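You operate a simulated robot arm through the tools that you are given. There is no shell and no other tool.

You run a simulated two-armed robot. Do the job below in one go: nothing can be reset, and whatever is moved stays where it is left.

## Task
Clear the overloaded small scale, zero it and shut the weight case.
Fine: its three weights go into the case; leave the other weights, the power key and scale C alone. Set down upright: weight.

The check looks at the end state, three seconds after you hand in, the way a careful person would. Anything else that was tipped, shoved, dropped, spilled or broken makes it a failure.

## Robot
Two 7-joint arms with fingered hands on one trunk that stands fixed in place. Base frame: the origin is at the foot of the trunk, x ahead of it, y to its left, z up. Readings come in m, rad, newtons and seconds.
The left shoulder is at [0.07, 0.139, 1.013], the right one opposite. With the tool pointing down near the work surface each hand reaches from about 0.1 to 0.78 m from the base axis, measured 20 degrees to its own side. Payload 3.9 kg a hand.
The tool frame of a hand sits at the grasp point between the pads (the TCP): z along the fingers, y along the line on which they close. The tips reach 0.029 m beyond it. The gripper opens to 0.1 m. The gripper's body begins 0.034 m behind the TCP. The gripper is a hand of 5 fingers: y runs from the thumb to the fingers, the wrist lies at [-0.015, -0.105, -0.177] in the tool frame.
Orientation is that of the tool frame in the base frame, as [roll, pitch, yaw] about the fixed x, y, z axes, in that order (R = Rz(yaw) Ry(pitch) Rx(roll)). With the fingers straight down and the wrist toward the robot, the tool's x, y and z point along [0, 1, 0], [1, 0, 0] and [0, 0, -1] of the base frame.

## Interface
- The arms move only by the tool move_arm. It takes "left_moves", "right_moves" or both (then of equal length, played together; a hand with none holds still); each is a list of rows, each a list of 6 numbers: the shift along the base's x, y, z in units of 150 mm (1.0 is 150 mm), then the turn, a rotation vector about the base's x, y, z in units of 180 degrees (1.0 is 180 degrees). In form: [[dx, dy, dz, ax, ay, az], ...]. A call has 1 to 20 rows; each row is the pose to reach, as a shift and turn from the pose commanded when the call began. A call with a number of a shift or a turn outside -1 to 1 is refused whole. Each row takes 0.2 s and may step no farther than 0.05 m and 0.15 rad from the row before; otherwise, the whole call is refused. A pose out of reach is approached as far as the arm can. The call stops where the force on the tool passes 90 N (or 10 N more than at its start, if that is more) or the arm is blocked; 0.2 s more then pass. In this call time passes only in rows, and 0.2 s behind the last. It gives the time, the measured TCP pose, the force on the tool (base axes), the opening and the grip force at its end, in the units of the frame above (readings bear some noise), with the torque about the TCP (base axes, N m) and any sound that the robot's microphone picked up.
- Cameras (640 x 400 px; columns grow to the right, rows downward): "scene" is now at [0.1153, -0.009, 1.3096]; the picture's right is [-0.03, -1.00, 0.00], its down [-0.77, 0.02, -0.64] and it looks along [0.64, -0.02, -0.77] (base axes); focal length 373 px, centre (320, 200). "left" rides on the left gripper at [-0.066, -0.086, -0.121] in its tool frame; the picture's right is [-0.76, -0.31, 0.58], its down [0.59, -0.70, 0.40] and it looks along [0.28, 0.64, 0.71] (tool axes); focal length 247 px, centre (320, 200). "right" rides on the right gripper at [0.066, -0.086, -0.121] in its tool frame; the picture's right is [-0.76, 0.31, -0.58], its down [-0.59, -0.70, 0.40] and it looks along [-0.28, 0.64, 0.71] (tool axes); focal length 247 px, centre (320, 200). There is no depth. A picture from a camera that has moved, and an enlarged one, comes with that camera's place and axes in the base frame and with its lens. The place of the scene camera against the robot may be out by one fixed shift of up to 0.018 m in any direction.
- get_image(camera): a new picture of that camera. It takes no simulated time.
- raise_lower(by): slides the trunk up (or, below 0, down) by that many m; the arms and the scene camera ride with it, the base frame stays. It gives what a move gives, with no picture.
- curl_fingers(index, middle, ring, little, thumb_bend, thumb_turn, hand): sets how far each is bent, from 0 (flat) to 100 (curled in); at 30 the hand is open as for a grip, at 70 the pads meet at the TCP. One left out holds its place. A second passes; each finger stops where it meets its share of the squeeze, and holds until it gets a number again. It is the only way to open and close the hand. It gives what a move gives, with no picture; readings hold the bend of each and the force on index, middle, ring, little, thumb and palm. thumb_turn goes from beside the hand (0) to across from the fingers (100), as for a grip.
- turn_head(pan, tilt): turns the head with the scene camera to pan (to the left, within 1.501 rad either way) and tilt (down, from -0.506 to 1.204), counted from straight ahead of the robot. It gives what a move gives.
- inspect(camera, box): a new picture of the part [left, top, right, bottom] of that camera's present view, enlarged. It takes no simulated time.
- finish_job(): hands the job in; it is judged then, once.

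Places have to be worked out from the pictures, the camera data and where the tool is seen. Open the grippers and draw the arms clear of the work before you hand the job in, unless the task says otherwise.

The tools are called after ">>>" as name(argument=value, ...) on one line, values as JSON. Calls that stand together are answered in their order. move_arm: Moves the arms, as the interface text tells. Its arguments: {"type":"object","properties":{"left_moves":{"type":"array","items":{"type":"array","items":{"type":"number"}}},"right_moves":{"type":"array","items":{"type":"array","items":{"type":"number"}}}},"required":[]} The other tools are called the same way: raise_lower (by) slides the trunk up or down; curl_fingers (index, middle, ring, little, thumb_bend, thumb_turn, hand) moves the fingers one by one; turn_head (pan, tilt) turns the head that bears the scene camera; get_image (camera) takes a picture; inspect (camera, box) takes an enlarged picture of a part of a camera's view; finish_job () hands the job in.

At the start:

```text
time: 0.0
left_tool_pos: [0.5478, 0.2432, 0.9306]
left_ee_rot: [-3.141, 0.001, 1.572]
left_ft_force: [0.4, 0.4, 0.0]
left_ft_torque: [-0.02, -0.02, -0.01]
left_width: 0.0998
left_grasp_force: 0.1
left_shape: jaw
left_bend: [30.0, 30.0, 30.0, 30.0, 30.0, 98.0]
left_finger forces: [0.0, 0.1, 0.1, 0.1, 0.1, 0.0]
right_tool_pos: [0.5407, -0.2129, 0.9291]
right_ee_rot: [3.141, 0.0, 1.571]
right_ft_force: [0.1, 0.3, 0.8]
right_ft_torque: [0.03, 0.01, -0.02]
right_width: 0.0996
right_grasp_force: 0.0
right_shape: jaw
right_bend: [30.0, 30.0, 30.0, 30.0, 30.0, 98.0]
right_finger forces: [0.0, 0.1, 0.0, 0.1, 0.0, 0.0]
trunk travel left (down, up): [-0.654, 0.186]
head pan, tilt: [-0.024, 0.873]
```

scene: 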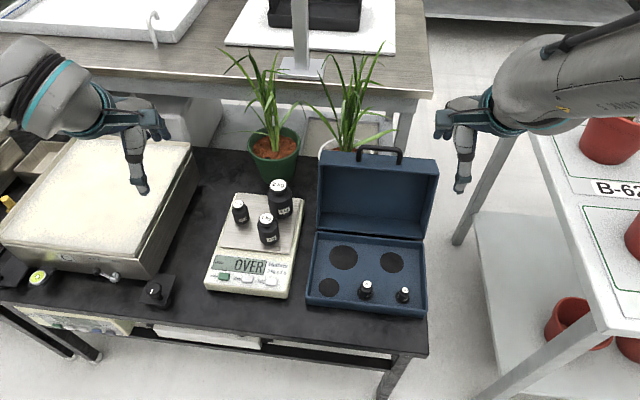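
right: 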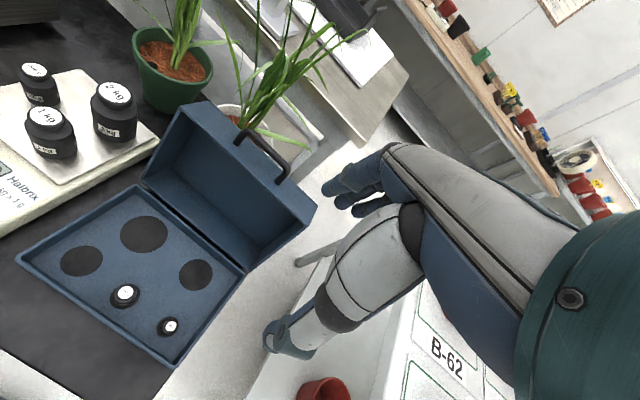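
left: 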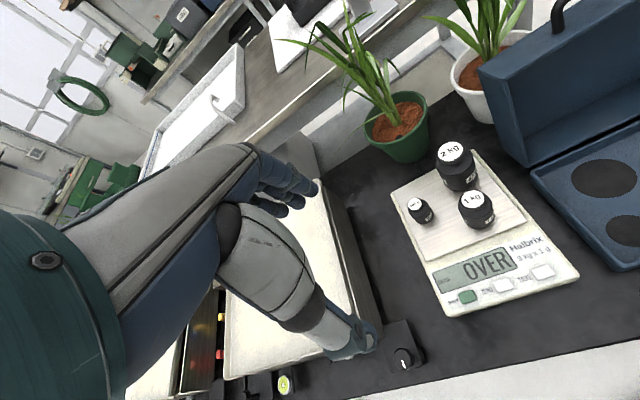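

I start by enlarging the scene around the scale, the case and the weights to learn sizes and places.

>>> inspect(camera="scene", box=[190, 150, 320, 310])

>>> inspect(camera="scene", box=[290, 140, 450, 330])

>>> inspect(camera="left", box=[380, 120, 600, 330])

>>> inspect(camera="right", box=[0, 40, 330, 380])

```text
2.50 times, centred on (255, 230) of scene
camera zoom: at [0.1153, -0.009, 1.3096], right [-0.03, -1.0, 0.0], down [-0.77, 0.02, -0.64], along [0.64, -0.02, -0.77], focal length 932 px, centre (482, 125)
```

zoom: 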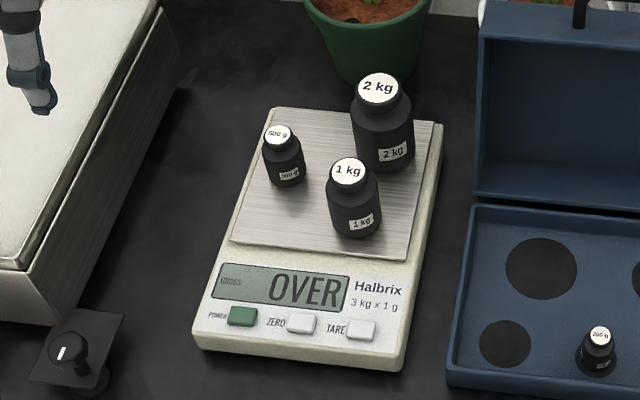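

```text
2.11 times, centred on (370, 235) of scene
camera zoom: at [0.1153, -0.009, 1.3096], right [-0.03, -1.0, 0.0], down [-0.77, 0.02, -0.64], along [0.64, -0.02, -0.77], focal length 785 px, centre (215, 126)
```

zoom: 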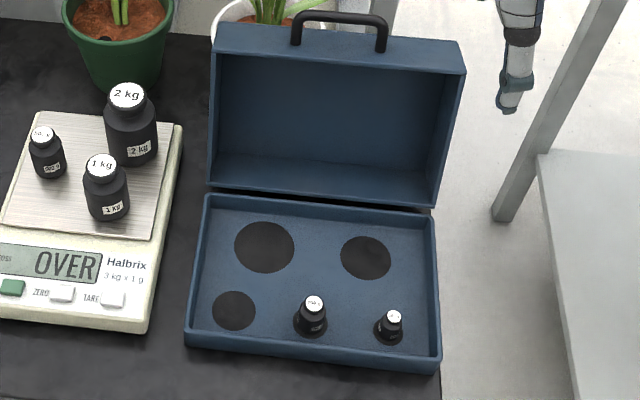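

```text
1.90 times, centred on (490, 225) of left
camera zoom: at [0.4622, 0.1772, 1.051], right [-0.31, -0.76, -0.58], down [-0.7, 0.59, -0.4], along [0.64, 0.28, -0.71], focal length 470 px, centre (-4, 152)
```

zoom: 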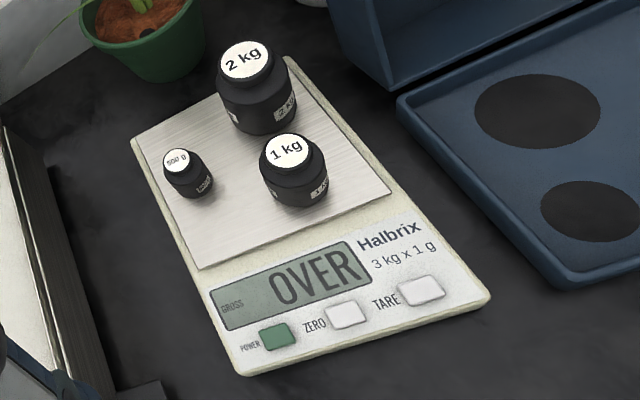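

```text
1.18 times, centred on (165, 210) of right
camera zoom: at [0.4546, -0.146, 1.0506], right [0.31, -0.76, 0.58], down [-0.7, -0.59, -0.4], along [0.64, -0.28, -0.71], focal length 291 px, centre (502, 188)
```

zoom: 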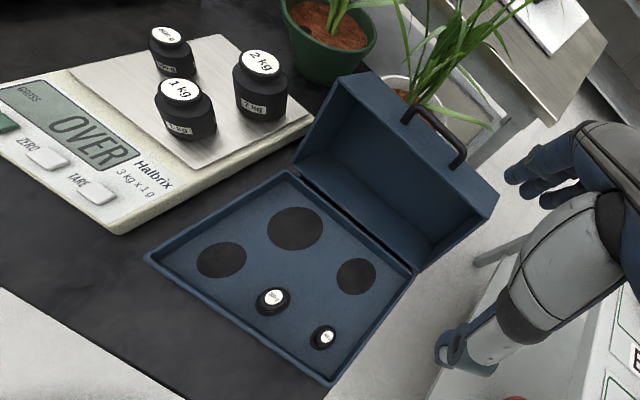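

Hand cameras give the 1 kg lid at about (0.631, 0.104, 0.648), the 2 kg lid at (0.711, 0.081, 0.669), the 500 g lid at (0.687, 0.177, 0.636), and the pan top at z 0.575. Next I enlarge the hands to understand the finger layout.

>>> inspect(camera="scene", box=[420, 60, 560, 200])

>>> inspect(camera="scene", box=[60, 60, 200, 200])

>>> inspect(camera="right", box=[240, 120, 480, 370])

>>> inspect(camera="right", box=[10, 170, 260, 380])

```text
2.86 times, centred on (490, 130) of scene
camera zoom: at [0.1153, -0.009, 1.3096], right [-0.03, -1.0, 0.0], down [-0.77, 0.02, -0.64], along [0.64, -0.02, -0.77], focal length 1066 px, centre (-166, 400)
```

zoom: 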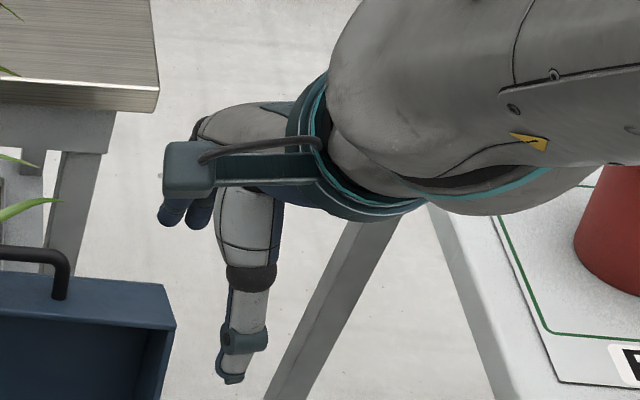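

```text
2.86 times, centred on (130, 130) of scene
camera zoom: at [0.1153, -0.009, 1.3096], right [-0.03, -1.0, 0.0], down [-0.77, 0.02, -0.64], along [0.64, -0.02, -0.77], focal length 1066 px, centre (863, 400)
```

zoom: 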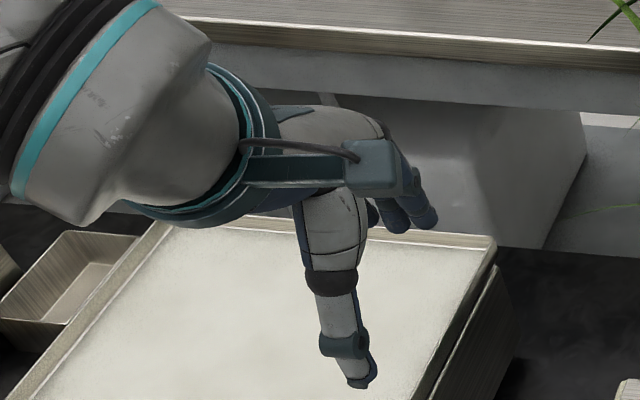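

```text
1.60 times, centred on (360, 245) of right
camera zoom: at [0.4546, -0.146, 1.0506], right [0.31, -0.76, 0.58], down [-0.7, -0.59, -0.4], along [0.64, -0.28, -0.71], focal length 395 px, centre (256, 128)
```

zoom: 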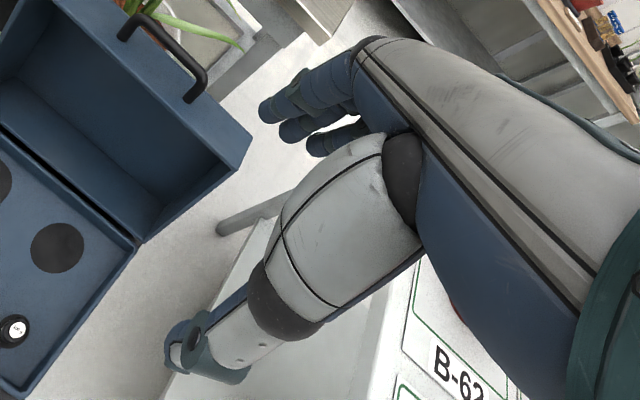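

```text
1.90 times, centred on (135, 275) of right
camera zoom: at [0.4546, -0.146, 1.0506], right [0.31, -0.76, 0.58], down [-0.7, -0.59, -0.4], along [0.64, -0.28, -0.71], focal length 470 px, centre (672, 57)
```

zoom: 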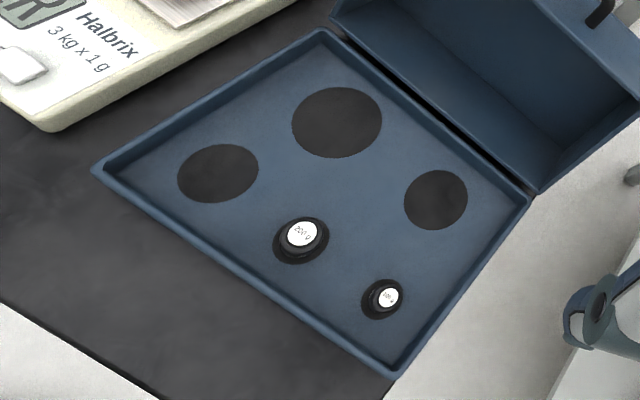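

The hand lays out with thumb opposite the middle finger, index on the inner side. Now I enlarge the case lid and the space behind it to learn its angle and height.

>>> inspect(camera="right", box=[130, 80, 330, 290])

>>> inspect(camera="scene", box=[300, 40, 450, 200])

>>> inspect(camera="left", box=[470, 0, 640, 200])

```text
1.90 times, centred on (230, 185) of right
camera zoom: at [0.4546, -0.146, 1.0506], right [0.31, -0.76, 0.58], down [-0.7, -0.59, -0.4], along [0.64, -0.28, -0.71], focal length 470 px, centre (491, 229)
```

zoom: 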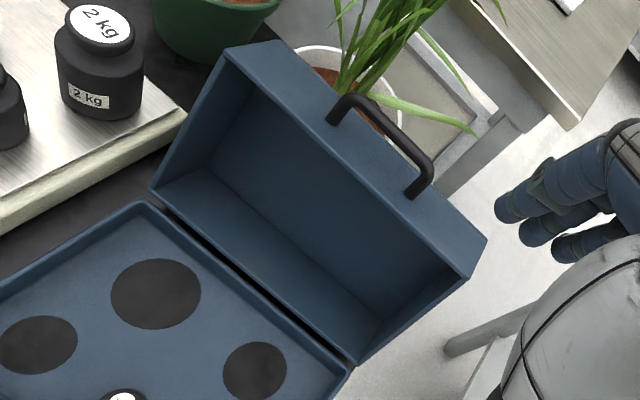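

```text
2.50 times, centred on (375, 120) of scene
camera zoom: at [0.1153, -0.009, 1.3096], right [-0.03, -1.0, 0.0], down [-0.77, 0.02, -0.64], along [0.64, -0.02, -0.77], focal length 932 px, centre (182, 400)
```

zoom: 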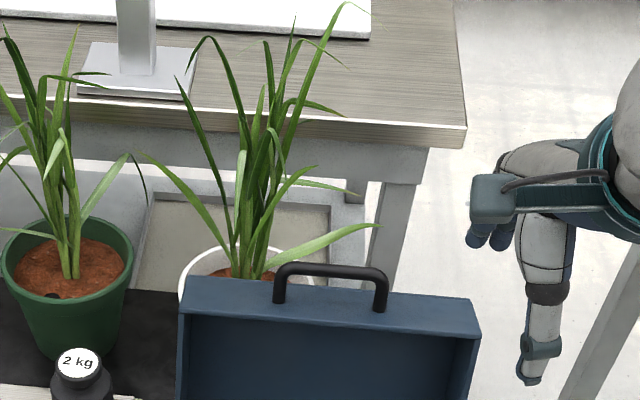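

```text
2.00 times, centred on (555, 100) of left
camera zoom: at [0.4622, 0.1772, 1.051], right [-0.31, -0.76, -0.58], down [-0.7, 0.59, -0.4], along [0.64, 0.28, -0.71], focal length 494 px, centre (-150, 400)
```

zoom: 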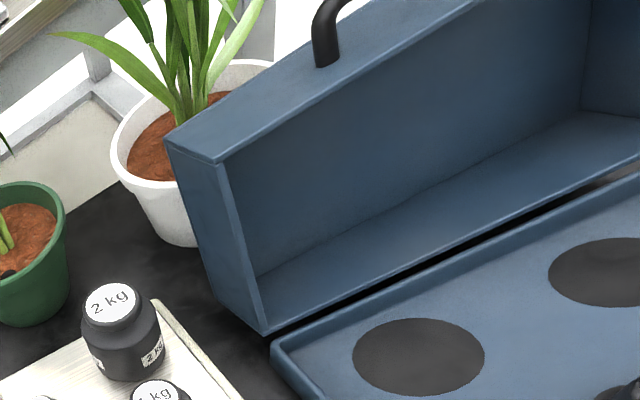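

The lid leans back about 16° past vertical (rim top near x 0.71, z 0.736) and is only about 0.06 m deep. I now check with tight zooms whether the pockets are recessed, because the 2 kg weight must fit under the lid.

>>> inspect(camera="scene", box=[352, 272, 416, 312])

>>> inspect(camera="scene", box=[310, 235, 410, 300])

>>> inspect(camera="right", box=[90, 250, 190, 350])

>>> inspect(camera="left", box=[570, 140, 640, 270])

```text
10.00 times, centred on (384, 292) of scene
camera zoom: at [0.1153, -0.009, 1.3096], right [-0.03, -1.0, 0.0], down [-0.77, 0.02, -0.64], along [0.64, -0.02, -0.77], focal length 3730 px, centre (-320, -720)
```

zoom: 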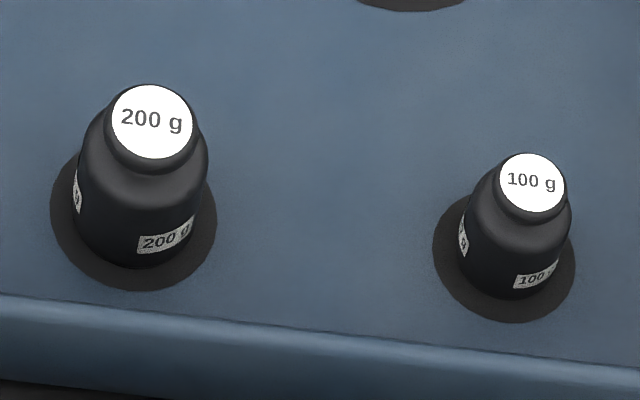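

```text
6.15 times, centred on (360, 268) of scene
camera zoom: at [0.1153, -0.009, 1.3096], right [-0.03, -1.0, 0.0], down [-0.77, 0.02, -0.64], along [0.64, -0.02, -0.77], focal length 2295 px, centre (74, -215)
```

zoom: 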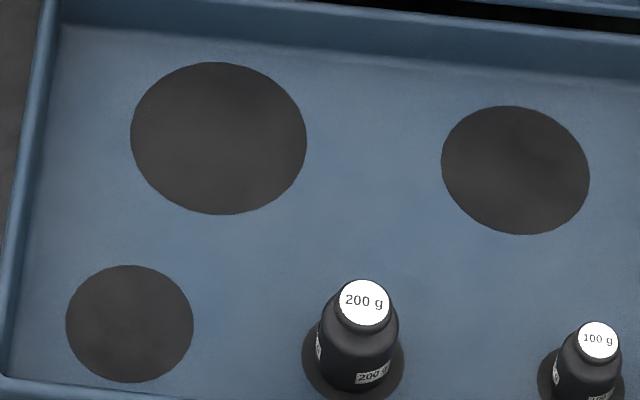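

```text
4.00 times, centred on (140, 300) of right
camera zoom: at [0.4546, -0.146, 1.0506], right [0.31, -0.76, 0.58], down [-0.7, -0.59, -0.4], along [0.64, -0.28, -0.71], focal length 988 px, centre (1040, -200)
```

zoom: 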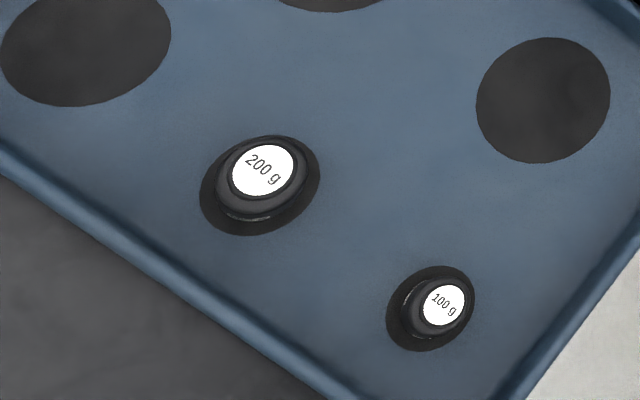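

```text
3.08 times, centred on (605, 205) of left
camera zoom: at [0.4622, 0.1772, 1.051], right [-0.31, -0.76, -0.58], down [-0.7, 0.59, -0.4], along [0.64, 0.28, -0.71], focal length 760 px, centre (-557, 185)
```

zoom: 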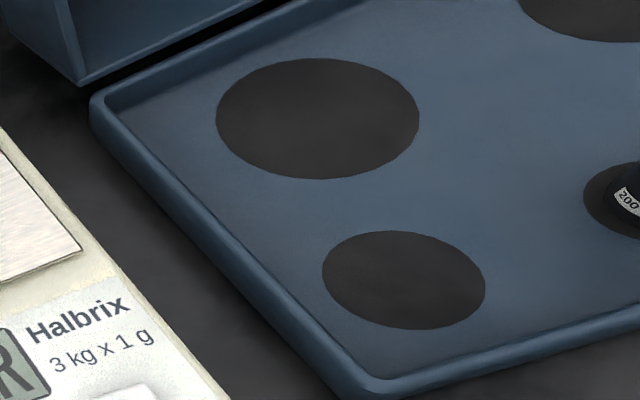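

The pockets look like flat painted discs, so the 2 kg weight's fit under the lid needs care. I take tight zooms of lid corners and weights to measure heights precisely.

>>> inspect(camera="left", box=[465, 55, 545, 105])

>>> inspect(camera="left", box=[490, 140, 570, 190])

>>> inspect(camera="right", box=[160, 80, 240, 130])

>>> inspect(camera="right", box=[110, 155, 190, 205])

>>> inspect(camera="right", box=[230, 190, 326, 290])

>>> inspect(camera="left", box=[400, 130, 500, 230])

>>> inspect(camera="scene", box=[220, 170, 310, 250])

```text
8.00 times, centred on (505, 80) of left
camera zoom: at [0.4622, 0.1772, 1.051], right [-0.31, -0.76, -0.58], down [-0.7, 0.59, -0.4], along [0.64, 0.28, -0.71], focal length 1976 px, centre (-1160, 1160)
```

zoom: 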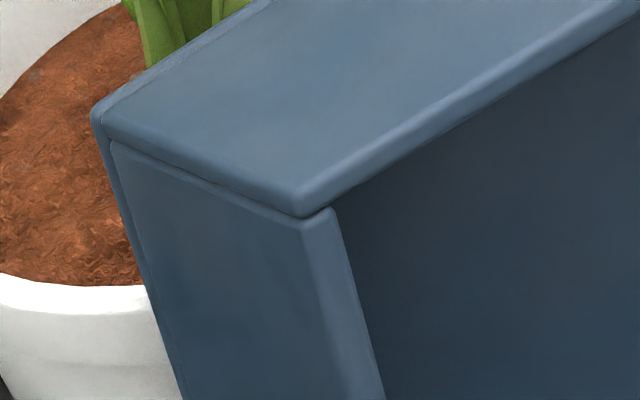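

```text
8.00 times, centred on (530, 165) of left
camera zoom: at [0.4622, 0.1772, 1.051], right [-0.31, -0.76, -0.58], down [-0.7, 0.59, -0.4], along [0.64, 0.28, -0.71], focal length 1976 px, centre (-1360, 480)
```

zoom: 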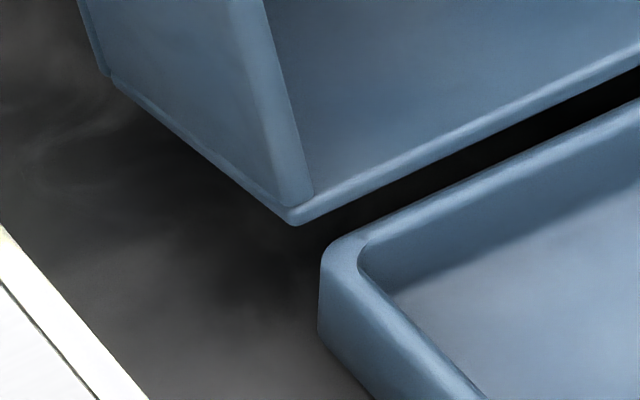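

```text
8.00 times, centred on (200, 105) of right
camera zoom: at [0.4546, -0.146, 1.0506], right [0.31, -0.76, 0.58], down [-0.7, -0.59, -0.4], along [0.64, -0.28, -0.71], focal length 1976 px, centre (1280, 960)
```

zoom: 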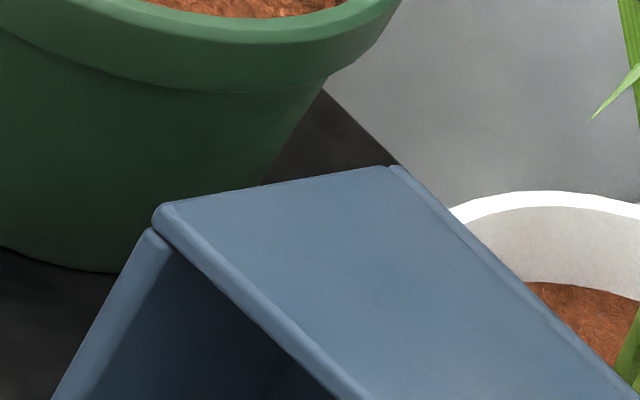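

```text
8.00 times, centred on (150, 180) of right
camera zoom: at [0.4546, -0.146, 1.0506], right [0.31, -0.76, 0.58], down [-0.7, -0.59, -0.4], along [0.64, -0.28, -0.71], focal length 1976 px, centre (1680, 360)
```

zoom: 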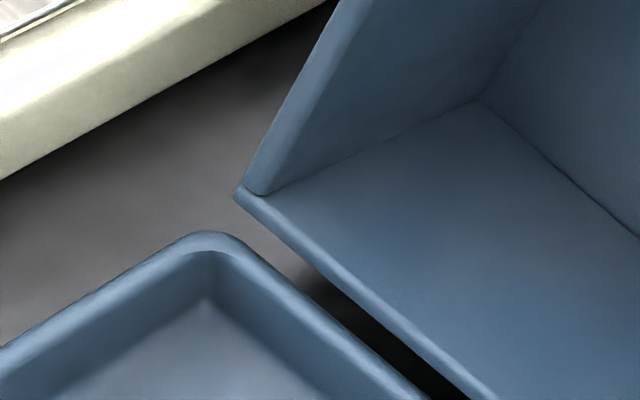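

```text
4.00 times, centred on (278, 240) of right
camera zoom: at [0.4546, -0.146, 1.0506], right [0.31, -0.76, 0.58], down [-0.7, -0.59, -0.4], along [0.64, -0.28, -0.71], focal length 988 px, centre (488, 40)
```

zoom: 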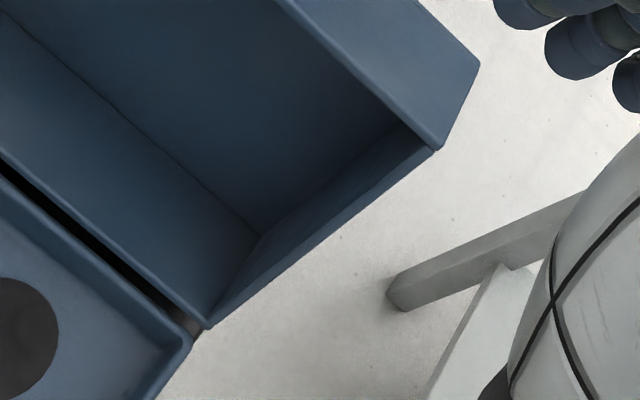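

```text
4.00 times, centred on (450, 180) of left
camera zoom: at [0.4622, 0.1772, 1.051], right [-0.31, -0.76, -0.58], down [-0.7, 0.59, -0.4], along [0.64, 0.28, -0.71], focal length 988 px, centre (-200, 280)
```

zoom: 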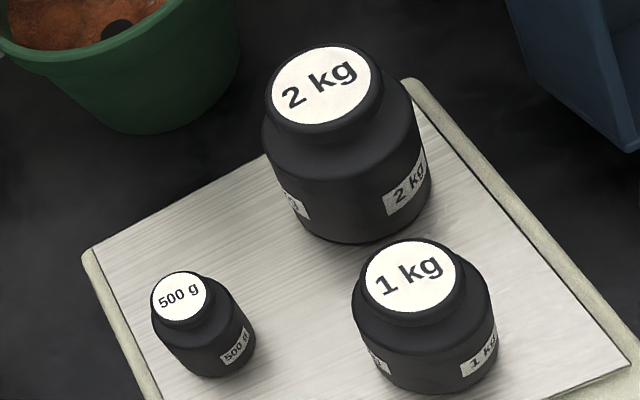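

```text
5.00 times, centred on (265, 210) of scene
camera zoom: at [0.1153, -0.009, 1.3096], right [-0.03, -1.0, 0.0], down [-0.77, 0.02, -0.64], along [0.64, -0.02, -0.77], focal length 1865 px, centre (595, 150)
```

zoom: 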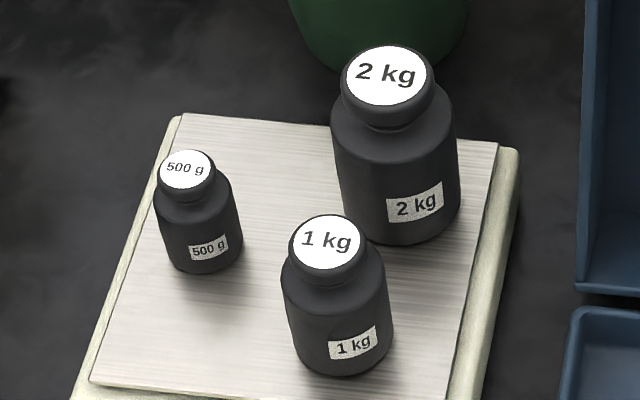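

Refined triangulation: 1 kg at (0.634, 0.105) top z 0.643; 2 kg at (0.716, 0.081) top 0.665; 500 g at (0.690, 0.177) top 0.633; pan z ≈ 0.570; big pocket (0.597, -0.069) floor z ≈ 0.534. I turn the left hand by -90° yaw (wrist to the left) while moving above the 1 kg weight at z 0.85.

>>> move_arm(left_moves=[[0.052, -0.084, -0.049, 0, 0, -0.0455], [0.105, -0.167, -0.098, 0, 0, -0.0909], [0.157, -0.251, -0.147, 0, 0, -0.1364], [0.209, -0.334, -0.196, 0, 0, -0.1818], [0.261, -0.418, -0.245, 0, 0, -0.2273], [0.314, -0.501, -0.295, 0, 0, -0.2727], [0.366, -0.585, -0.344, 0, 0, -0.3182], [0.418, -0.668, -0.393, 0, 0, -0.3636], [0.47, -0.752, -0.442, 0, 0, -0.4091], [0.523, -0.835, -0.491, 0, 0, -0.4545], [0.575, -0.919, -0.54, 0, 0, -0.5]])

```text
time: 2.4
left_tool_pos: [0.6335, 0.1058, 0.848]
left_ee_rot: [3.141, 0.0, 0.002]
left_ft_force: [-1.3, 0.0, -0.5]
left_ft_torque: [-0.02, -0.03, 0.01]
left_width: 0.1001
left_grasp_force: 0.0
left_shape: jaw
left_bend: [30.0, 30.0, 30.0, 30.0, 30.0, 98.0]
left_finger forces: [0.0, 0.0, 0.0, 0.0, 0.1, 0.0]
left hand out of reach, approached as far as the arm can: row 3, 4, 5, 6, 7, 8, 9
right_tool_pos: [0.5401, -0.2107, 0.9293]
right_ee_rot: [3.141, 0.002, 1.57]
right_ft_force: [-0.1, 0.5, -0.8]
right_ft_torque: [0.0, 0.01, -0.02]
right_width: 0.0999
right_grasp_force: 0.1
right_shape: jaw
right_bend: [30.0, 30.0, 30.0, 30.0, 30.0, 98.0]
right_finger forces: [0.0, 0.0, 0.0, 0.0, 0.1, 0.0]
trunk travel left (down, up): [-0.654, 0.186]
head pan, tilt: [-0.024, 0.873]
```

The hand reached the pose (intermediate orientations were briefly limited). I look at both views.

>>> get_image(camera="left")

>>> get_image(camera="scene")

>>> get_image(camera="right")

```text
taken
camera left: at [0.5681, 0.1917, 0.9698], right [-0.76, 0.31, -0.58], down [0.59, 0.7, -0.4], along [0.29, -0.64, -0.71], focal length 247 px, centre (320, 200)
```

left: 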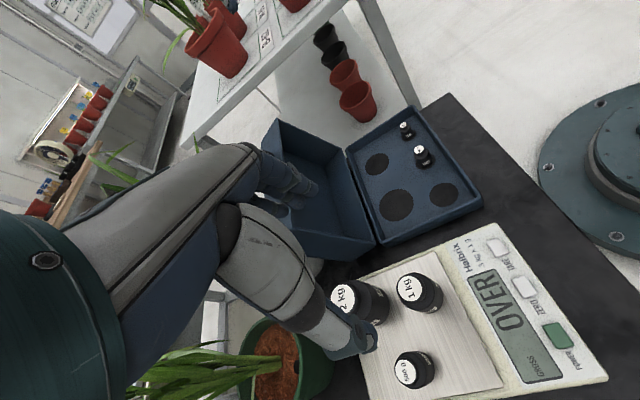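

```text
taken
camera scene: at [0.1142, -0.0071, 1.3098], right [-0.02, -1.0, 0.0], down [-0.77, 0.02, -0.64], along [0.64, -0.02, -0.77], focal length 373 px, centre (320, 200)
```

scene: 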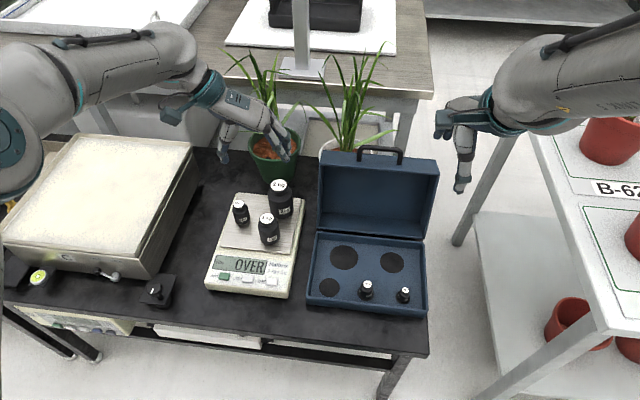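

```text
taken
camera right: at [0.4538, -0.1443, 1.0512], right [0.31, -0.76, 0.58], down [-0.7, -0.59, -0.4], along [0.64, -0.28, -0.71], focal length 247 px, centre (320, 200)
```

right: 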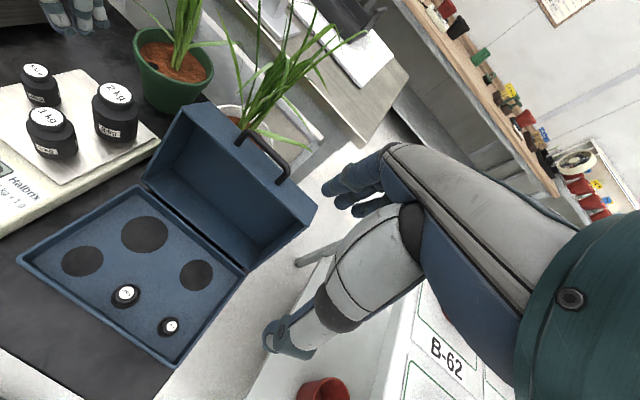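

The left hand is above the scale with the wrist to the left and everything clear. I zoom in on the weights from this new viewpoint to refine their places.

>>> inspect(camera="left", box=[320, 260, 460, 400])

>>> inspect(camera="left", box=[340, 110, 480, 250])

>>> inspect(camera="scene", box=[190, 80, 310, 200])

```text
2.86 times, centred on (390, 330) of left
camera zoom: at [0.5681, 0.1917, 0.9698], right [-0.76, 0.31, -0.58], down [0.59, 0.7, -0.4], along [0.29, -0.64, -0.71], focal length 706 px, centre (120, -171)
```

zoom: 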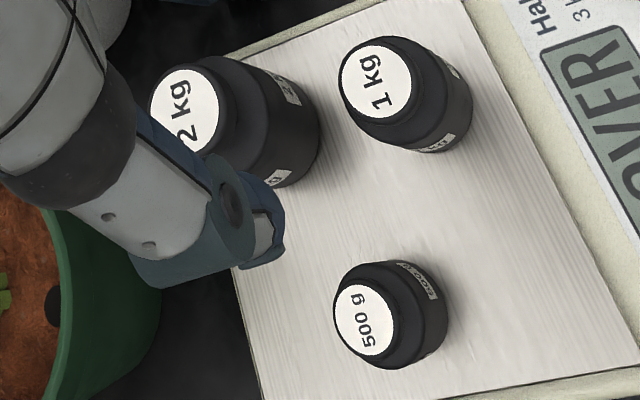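

```text
2.86 times, centred on (410, 180) of left
camera zoom: at [0.5681, 0.1917, 0.9698], right [-0.76, 0.31, -0.58], down [0.59, 0.7, -0.4], along [0.29, -0.64, -0.71], focal length 706 px, centre (63, 257)
```

zoom: 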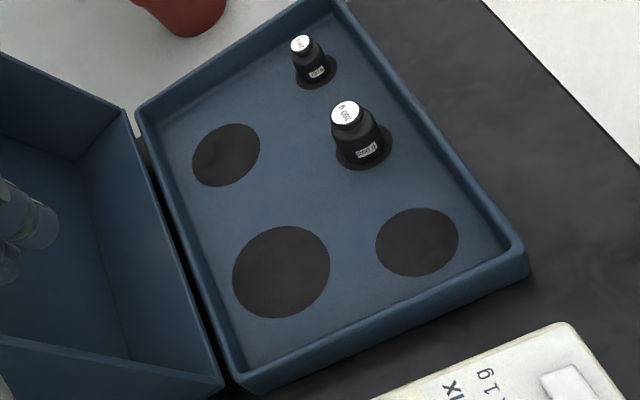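

```text
3.33 times, centred on (250, 140) of scene
camera zoom: at [0.1142, -0.0071, 1.3098], right [-0.02, -1.0, 0.0], down [-0.77, 0.02, -0.64], along [0.64, -0.02, -0.77], focal length 1243 px, centre (553, 400)
```

zoom: 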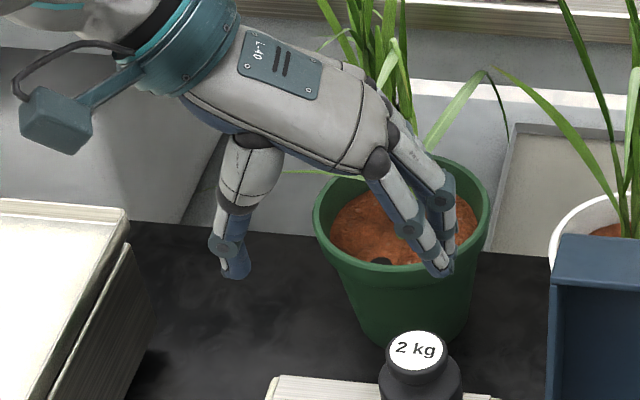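

The new view agrees: 1 kg ≈ (0.6335, 0.107), pockets at (0.597, -0.068) large, (0.580, -0.181) medium, (0.5195, -0.030) small, floor z ≈ 0.534. I fold the left little finger away so it cannot meet neighbours or the case rim, then start down.

>>> curl_fingers(hand="left", little=100)

>>> inspect(camera="scene", box=[190, 80, 310, 200])

>>> inspect(camera="left", box=[200, 130, 420, 380])

```text
time: 3.4
left_tool_pos: [0.6335, 0.1028, 0.8489]
left_ee_rot: [-3.141, 0.001, -0.001]
left_ft_force: [-0.3, -0.5, 0.1]
left_ft_torque: [0.02, 0.0, -0.02]
left_width: 0.0987
left_grasp_force: 0.2
left_shape: fingers
left_bend: [30.0, 30.0, 30.0, 100.0, 30.0, 98.0]
left_finger forces: [0.0, 0.0, 0.0, 0.0, 0.0, 0.1]
right_tool_pos: [0.5399, -0.2116, 0.929]
right_ee_rot: [3.141, -0.001, 1.571]
right_ft_force: [0.2, -0.1, 0.0]
right_ft_torque: [0.01, 0.0, -0.02]
right_width: 0.0996
right_grasp_force: 0.0
right_shape: jaw
right_bend: [30.0, 30.0, 30.0, 30.0, 30.0, 98.0]
right_finger forces: [0.0, 0.1, 0.0, 0.1, 0.1, 0.0]
trunk travel left (down, up): [-0.654, 0.186]
head pan, tilt: [-0.024, 0.873]
```

```text
3.33 times, centred on (250, 140) of scene
camera zoom: at [0.1151, -0.0089, 1.3096], right [-0.03, -1.0, 0.0], down [-0.77, 0.02, -0.64], along [0.64, -0.02, -0.77], focal length 1243 px, centre (553, 400)
```

zoom: 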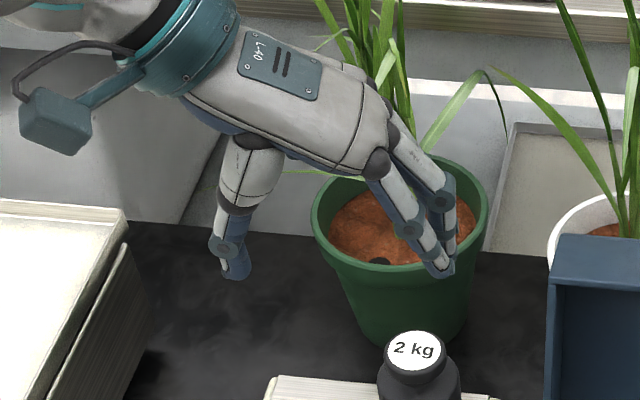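

```text
1.60 times, centred on (310, 255) of left
camera zoom: at [0.5684, 0.1901, 0.9696], right [-0.76, 0.31, -0.58], down [0.59, 0.7, -0.4], along [0.28, -0.64, -0.71], focal length 395 px, centre (336, 112)
```

zoom: 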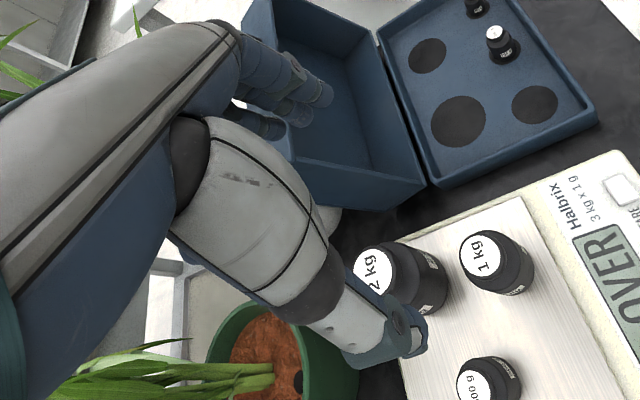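

The little finger is folded and the hand is over the 1 kg weight. I descend to z 0.70 in steps first.

>>> move_arm(left_moves=[[0, 0.01, -0.2, 0, 0, 0], [0, 0.01, -0.4, 0, 0, 0], [0, 0.01, -0.6, 0, 0, 0], [0, 0.01, -0.8, 0, 0, 0], [0, 0.01, -0.95, 0, 0, 0]])

>>> get_image(camera="left")

>>> inspect(camera="scene", box=[190, 100, 330, 250])

>>> inspect(camera="right", box=[0, 0, 240, 200])

```text
time: 4.6
left_tool_pos: [0.6367, 0.1068, 0.7074]
left_ee_rot: [3.141, 0.0, 0.001]
left_ft_force: [-0.2, 0.1, 0.8]
left_ft_torque: [0.0, 0.03, 0.02]
left_width: 0.0988
left_grasp_force: 0.1
left_shape: fingers
left_bend: [30.0, 30.0, 30.0, 100.0, 30.0, 98.0]
left_finger forces: [0.1, 0.0, 0.0, 0.1, 0.0, 0.0]
right_tool_pos: [0.5405, -0.2121, 0.9286]
right_ee_rot: [3.141, 0.001, 1.571]
right_ft_force: [0.4, -0.1, 0.4]
right_ft_torque: [0.0, 0.01, 0.0]
right_width: 0.0999
right_grasp_force: 0.1
right_shape: jaw
right_bend: [30.0, 30.0, 30.0, 30.0, 30.0, 98.0]
right_finger forces: [0.0, 0.1, 0.0, 0.0, 0.0, 0.0]
trunk travel left (down, up): [-0.654, 0.186]
head pan, tilt: [-0.024, 0.873]
```

```text
taken
camera left: at [0.5704, 0.1931, 0.828], right [-0.76, 0.31, -0.58], down [0.59, 0.7, -0.4], along [0.28, -0.64, -0.71], focal length 247 px, centre (320, 200)
```

left: 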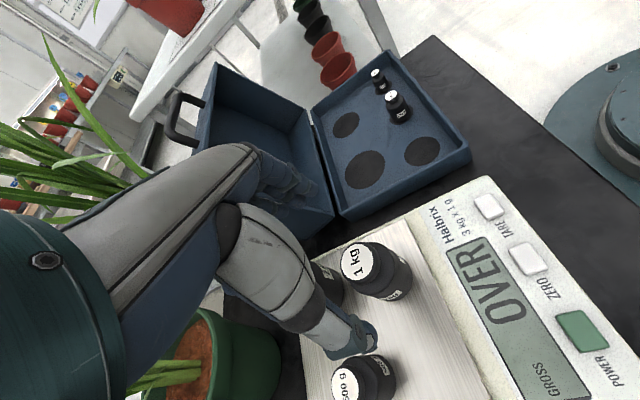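

```text
2.67 times, centred on (260, 175) of scene
camera zoom: at [0.1156, -0.0089, 1.3096], right [-0.03, -1.0, 0.0], down [-0.77, 0.02, -0.64], along [0.64, -0.02, -0.77], focal length 995 px, centre (480, 267)
```

zoom: 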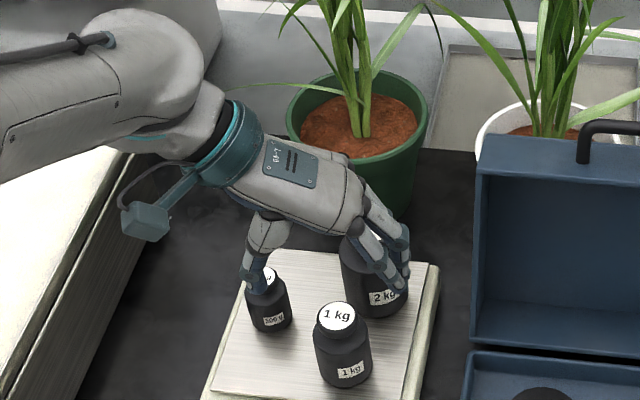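

```text
2.00 times, centred on (120, 100) of right
camera zoom: at [0.4549, -0.1459, 1.0505], right [0.31, -0.76, 0.58], down [-0.7, -0.59, -0.4], along [0.64, -0.28, -0.71], focal length 494 px, centre (720, 400)
```

zoom: 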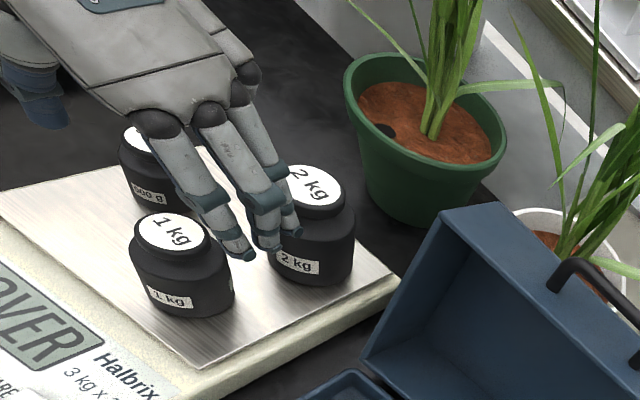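

Fingers appear clear of the 2 kg weight; I zoom further from the right camera to pin down each fingertip's place against the weights before descending.

>>> inspect(camera="right", box=[50, 60, 150, 160])

>>> inspect(camera="left", box=[300, 230, 440, 400])

>>> inspect(camera="scene", box=[230, 170, 300, 230])

```text
4.00 times, centred on (100, 110) of right
camera zoom: at [0.4549, -0.1459, 1.0505], right [0.31, -0.76, 0.58], down [-0.7, -0.59, -0.4], along [0.64, -0.28, -0.71], focal length 988 px, centre (1200, 560)
```

zoom: 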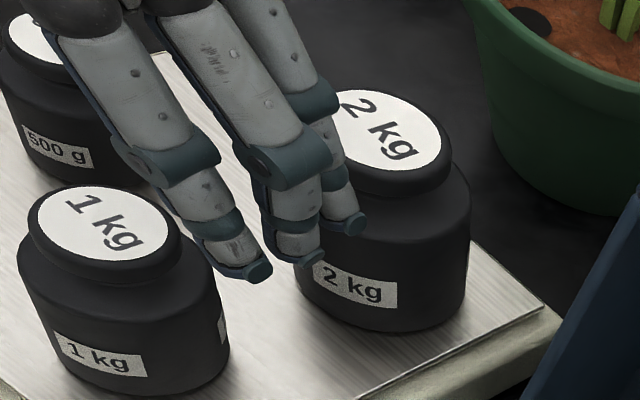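

```text
2.35 times, centred on (370, 315) of left
camera zoom: at [0.5704, 0.1931, 0.828], right [-0.76, 0.31, -0.58], down [0.59, 0.7, -0.4], along [0.28, -0.64, -0.71], focal length 581 px, centre (202, -71)
```

zoom: 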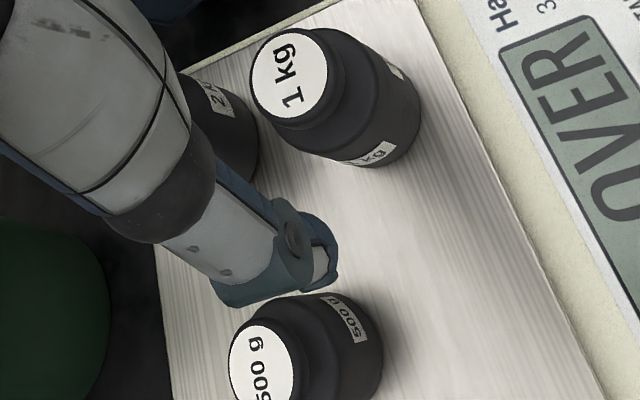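

```text
6.67 times, centred on (265, 200) of scene
camera zoom: at [0.1156, -0.0089, 1.3096], right [-0.03, -1.0, 0.0], down [-0.77, 0.02, -0.64], along [0.64, -0.02, -0.77], focal length 2486 px, centre (687, 200)
```

zoom: 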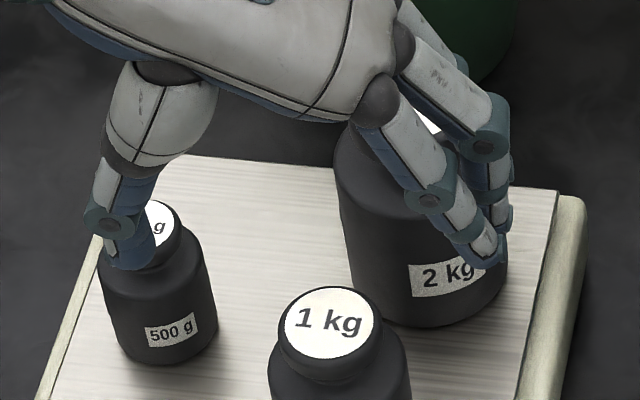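

Triangulated tips relative to the TCP: thumb x≈0, index −0.008, middle +0.009, ring +0.028, so thumb with index and middle make a neat three-point grip. I fold the ring finger too, then descend around the 1 kg weight to TCP z ≈ 0.615.

>>> curl_fingers(hand="left", ring=100, little=100)

>>> move_arm(left_moves=[[-0.01, 0, -0.1, 0, 0, 0], [-0.015, 0, -0.2, 0, 0, 0], [-0.015, 0, -0.3, 0, 0, 0], [-0.015, 0, -0.4, 0, 0, 0], [-0.015, 0, -0.5, 0, 0, 0], [-0.015, 0, -0.56, 0, 0, 0], [-0.015, 0, -0.61, 0, 0, 0]])

>>> inspect(camera="right", box=[0, 40, 160, 180])

>>> get_image(camera="left")

>>> inspect(camera="scene", box=[210, 150, 320, 260])

```text
time: 5.6
left_tool_pos: [0.6365, 0.1062, 0.7064]
left_ee_rot: [3.141, 0.0, 0.0]
left_ft_force: [0.0, 0.4, -0.7]
left_ft_torque: [-0.02, -0.01, 0.01]
left_width: 0.0987
left_grasp_force: 0.0
left_shape: fingers
left_bend: [30.0, 30.0, 99.0, 100.0, 30.0, 98.0]
left_finger forces: [0.0, 0.0, 0.0, 0.1, 0.0, 0.0]
right_tool_pos: [0.5408, -0.2133, 0.9284]
right_ee_rot: [-3.141, 0.0, 1.571]
right_ft_force: [0.1, 1.1, 0.1]
right_ft_torque: [0.01, -0.03, 0.0]
right_width: 0.0998
right_grasp_force: 0.0
right_shape: jaw
right_bend: [30.0, 30.0, 30.0, 30.0, 30.0, 98.0]
right_finger forces: [0.0, 0.0, 0.0, 0.1, 0.0, 0.0]
trunk travel left (down, up): [-0.654, 0.186]
head pan, tilt: [-0.024, 0.873]
```

```text
time: 7.2
left_tool_pos: [0.6335, 0.1065, 0.6155]
left_ee_rot: [3.141, -0.002, 0.0]
left_ft_force: [3.2, 0.2, 2.5]
left_ft_torque: [-0.01, 0.04, 0.04]
left_width: 0.0988
left_grasp_force: 2.1
left_shape: fingers
left_bend: [30.0, 30.0, 99.0, 100.0, 30.0, 98.0]
left_finger forces: [0.1, 0.1, 3.4, 0.0, 0.0, 0.0]
right_tool_pos: [0.541, -0.2127, 0.9287]
right_ee_rot: [3.141, 0.001, 1.571]
right_ft_force: [1.1, -0.3, 0.2]
right_ft_torque: [0.0, 0.02, -0.01]
right_width: 0.0998
right_grasp_force: 0.0
right_shape: jaw
right_bend: [30.0, 30.0, 30.0, 30.0, 30.0, 98.0]
right_finger forces: [0.1, 0.1, 0.1, 0.0, 0.0, 0.0]
trunk travel left (down, up): [-0.654, 0.186]
head pan, tilt: [-0.024, 0.873]
```

```text
2.86 times, centred on (80, 110) of right
camera zoom: at [0.4548, -0.1459, 1.0505], right [0.31, -0.76, 0.58], down [-0.7, -0.59, -0.4], along [0.64, -0.28, -0.71], focal length 706 px, centre (1006, 457)
```

zoom: 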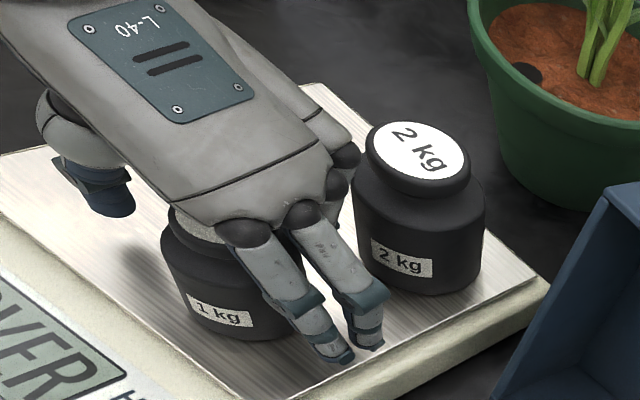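

```text
taken
camera left: at [0.5674, 0.193, 0.7359], right [-0.76, 0.31, -0.58], down [0.59, 0.7, -0.4], along [0.28, -0.64, -0.71], focal length 247 px, centre (320, 200)
```

left: 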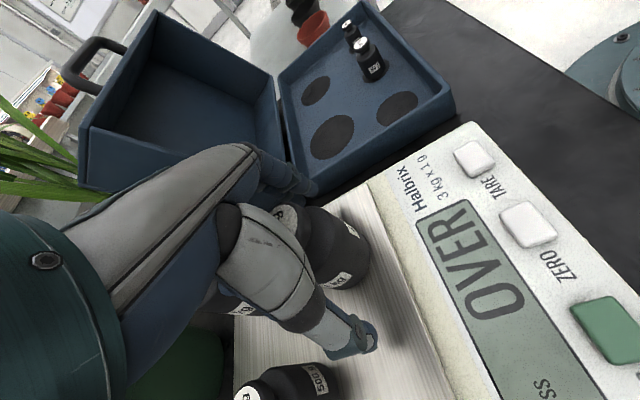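

```text
3.64 times, centred on (265, 205) of scene
camera zoom: at [0.1155, -0.0089, 1.3096], right [-0.03, -1.0, 0.0], down [-0.77, 0.02, -0.64], along [0.64, -0.02, -0.77], focal length 1356 px, centre (520, 182)
```

zoom: 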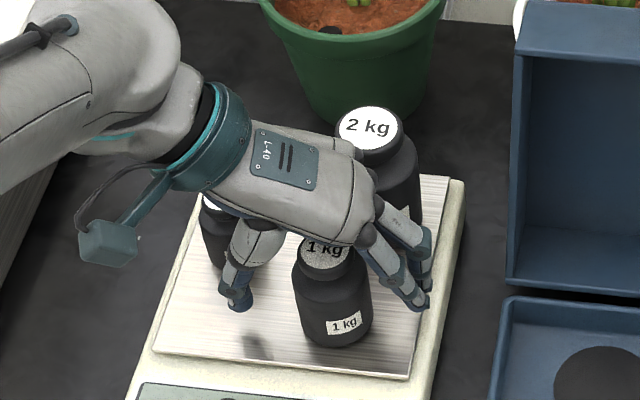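

The folded ring finger is touching the 1 kg cap with about 3 N. I raise the hand again to free it, then unfold the ring finger before grasping.

>>> move_arm(left_moves=[[0.015, 0, 0.1, 0, 0, 0], [0.015, 0, 0.2, 0, 0, 0], [0.015, 0, 0.3, 0, 0, 0], [0.015, 0, 0.45, 0, 0, 0], [0.0, 0, 0.6, 0, 0, 0]])

>>> curl_fingers(hand="left", ring=30)

>>> inspect(camera="right", box=[0, 40, 160, 180])

>>> inspect(camera="left", box=[280, 200, 460, 400])

>>> inspect(camera="scene", box=[220, 170, 310, 250])

```text
time: 8.4
left_tool_pos: [0.6302, 0.1059, 0.7051]
left_ee_rot: [-3.141, 0.0, -0.001]
left_ft_force: [-0.1, 0.0, -0.1]
left_ft_torque: [-0.01, -0.05, 0.02]
left_width: 0.099
left_grasp_force: 0.2
left_shape: fingers
left_bend: [30.0, 30.0, 99.0, 100.0, 30.0, 98.0]
left_finger forces: [0.0, 0.0, 0.1, 0.0, 0.0, 0.1]
right_tool_pos: [0.54, -0.2122, 0.9286]
right_ee_rot: [3.141, 0.0, 1.572]
right_ft_force: [0.1, -0.6, -0.4]
right_ft_torque: [-0.01, -0.01, 0.02]
right_width: 0.0998
right_grasp_force: 0.1
right_shape: jaw
right_bend: [30.0, 30.0, 30.0, 30.0, 30.0, 98.0]
right_finger forces: [0.0, 0.0, 0.0, 0.0, 0.0, 0.1]
trunk travel left (down, up): [-0.654, 0.186]
head pan, tilt: [-0.024, 0.873]
```

```text
time: 9.4
left_tool_pos: [0.6309, 0.1061, 0.7056]
left_ee_rot: [-3.14, 0.0, -0.001]
left_ft_force: [-0.2, -0.8, -0.2]
left_ft_torque: [0.03, 0.02, -0.03]
left_width: 0.0987
left_grasp_force: 0.0
left_shape: fingers
left_bend: [30.0, 30.0, 30.0, 100.0, 30.0, 98.0]
left_finger forces: [0.0, 0.0, 0.0, 0.0, 0.0, 0.0]
right_tool_pos: [0.5418, -0.2117, 0.9294]
right_ee_rot: [3.141, 0.0, 1.572]
right_ft_force: [-1.0, 0.1, -0.4]
right_ft_torque: [0.01, -0.01, 0.02]
right_width: 0.0995
right_grasp_force: 0.0
right_shape: jaw
right_bend: [30.0, 30.0, 30.0, 30.0, 30.0, 98.0]
right_finger forces: [0.1, 0.0, 0.1, 0.0, 0.0, 0.0]
trunk travel left (down, up): [-0.654, 0.186]
head pan, tilt: [-0.024, 0.873]
```

```text
2.86 times, centred on (80, 110) of right
camera zoom: at [0.4546, -0.146, 1.0506], right [0.31, -0.76, 0.58], down [-0.7, -0.59, -0.4], along [0.64, -0.28, -0.71], focal length 706 px, centre (1006, 457)
```

zoom: 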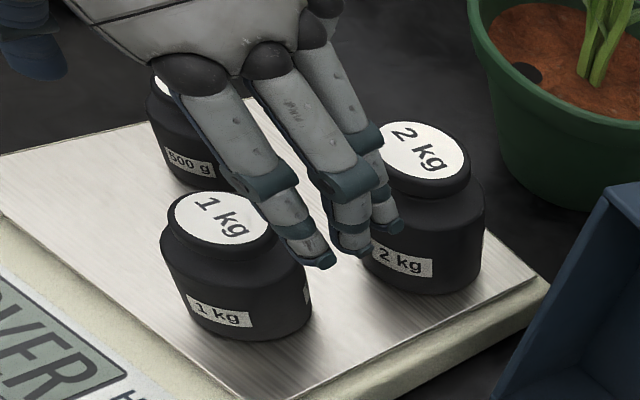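

```text
2.00 times, centred on (370, 300) of left
camera zoom: at [0.5657, 0.192, 0.826], right [-0.76, 0.31, -0.58], down [0.59, 0.7, -0.4], along [0.28, -0.64, -0.71], focal length 494 px, centre (220, 0)
```

zoom: 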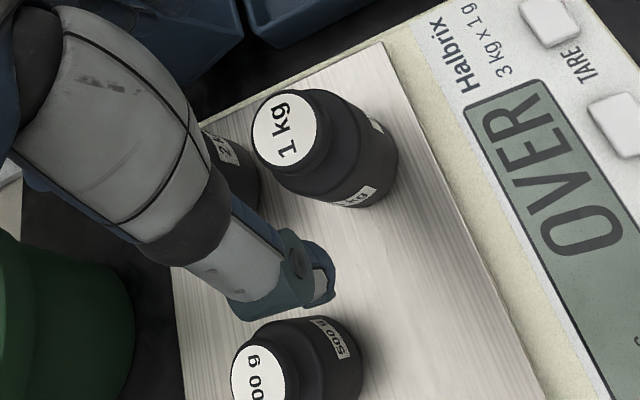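

```text
5.00 times, centred on (265, 210) of scene
camera zoom: at [0.1152, -0.009, 1.3096], right [-0.03, -1.0, 0.0], down [-0.77, 0.02, -0.64], along [0.64, -0.02, -0.77], focal length 1865 px, centre (595, 150)
```

zoom: 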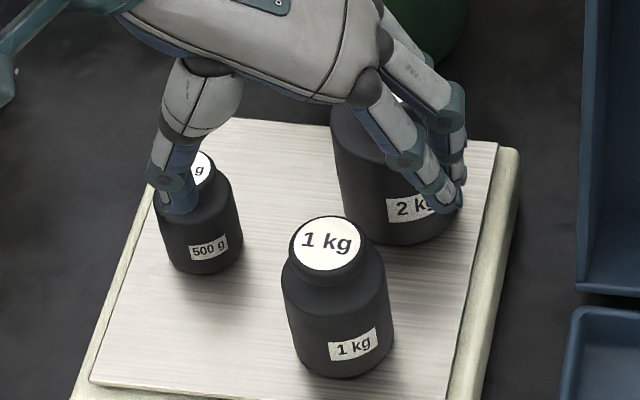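

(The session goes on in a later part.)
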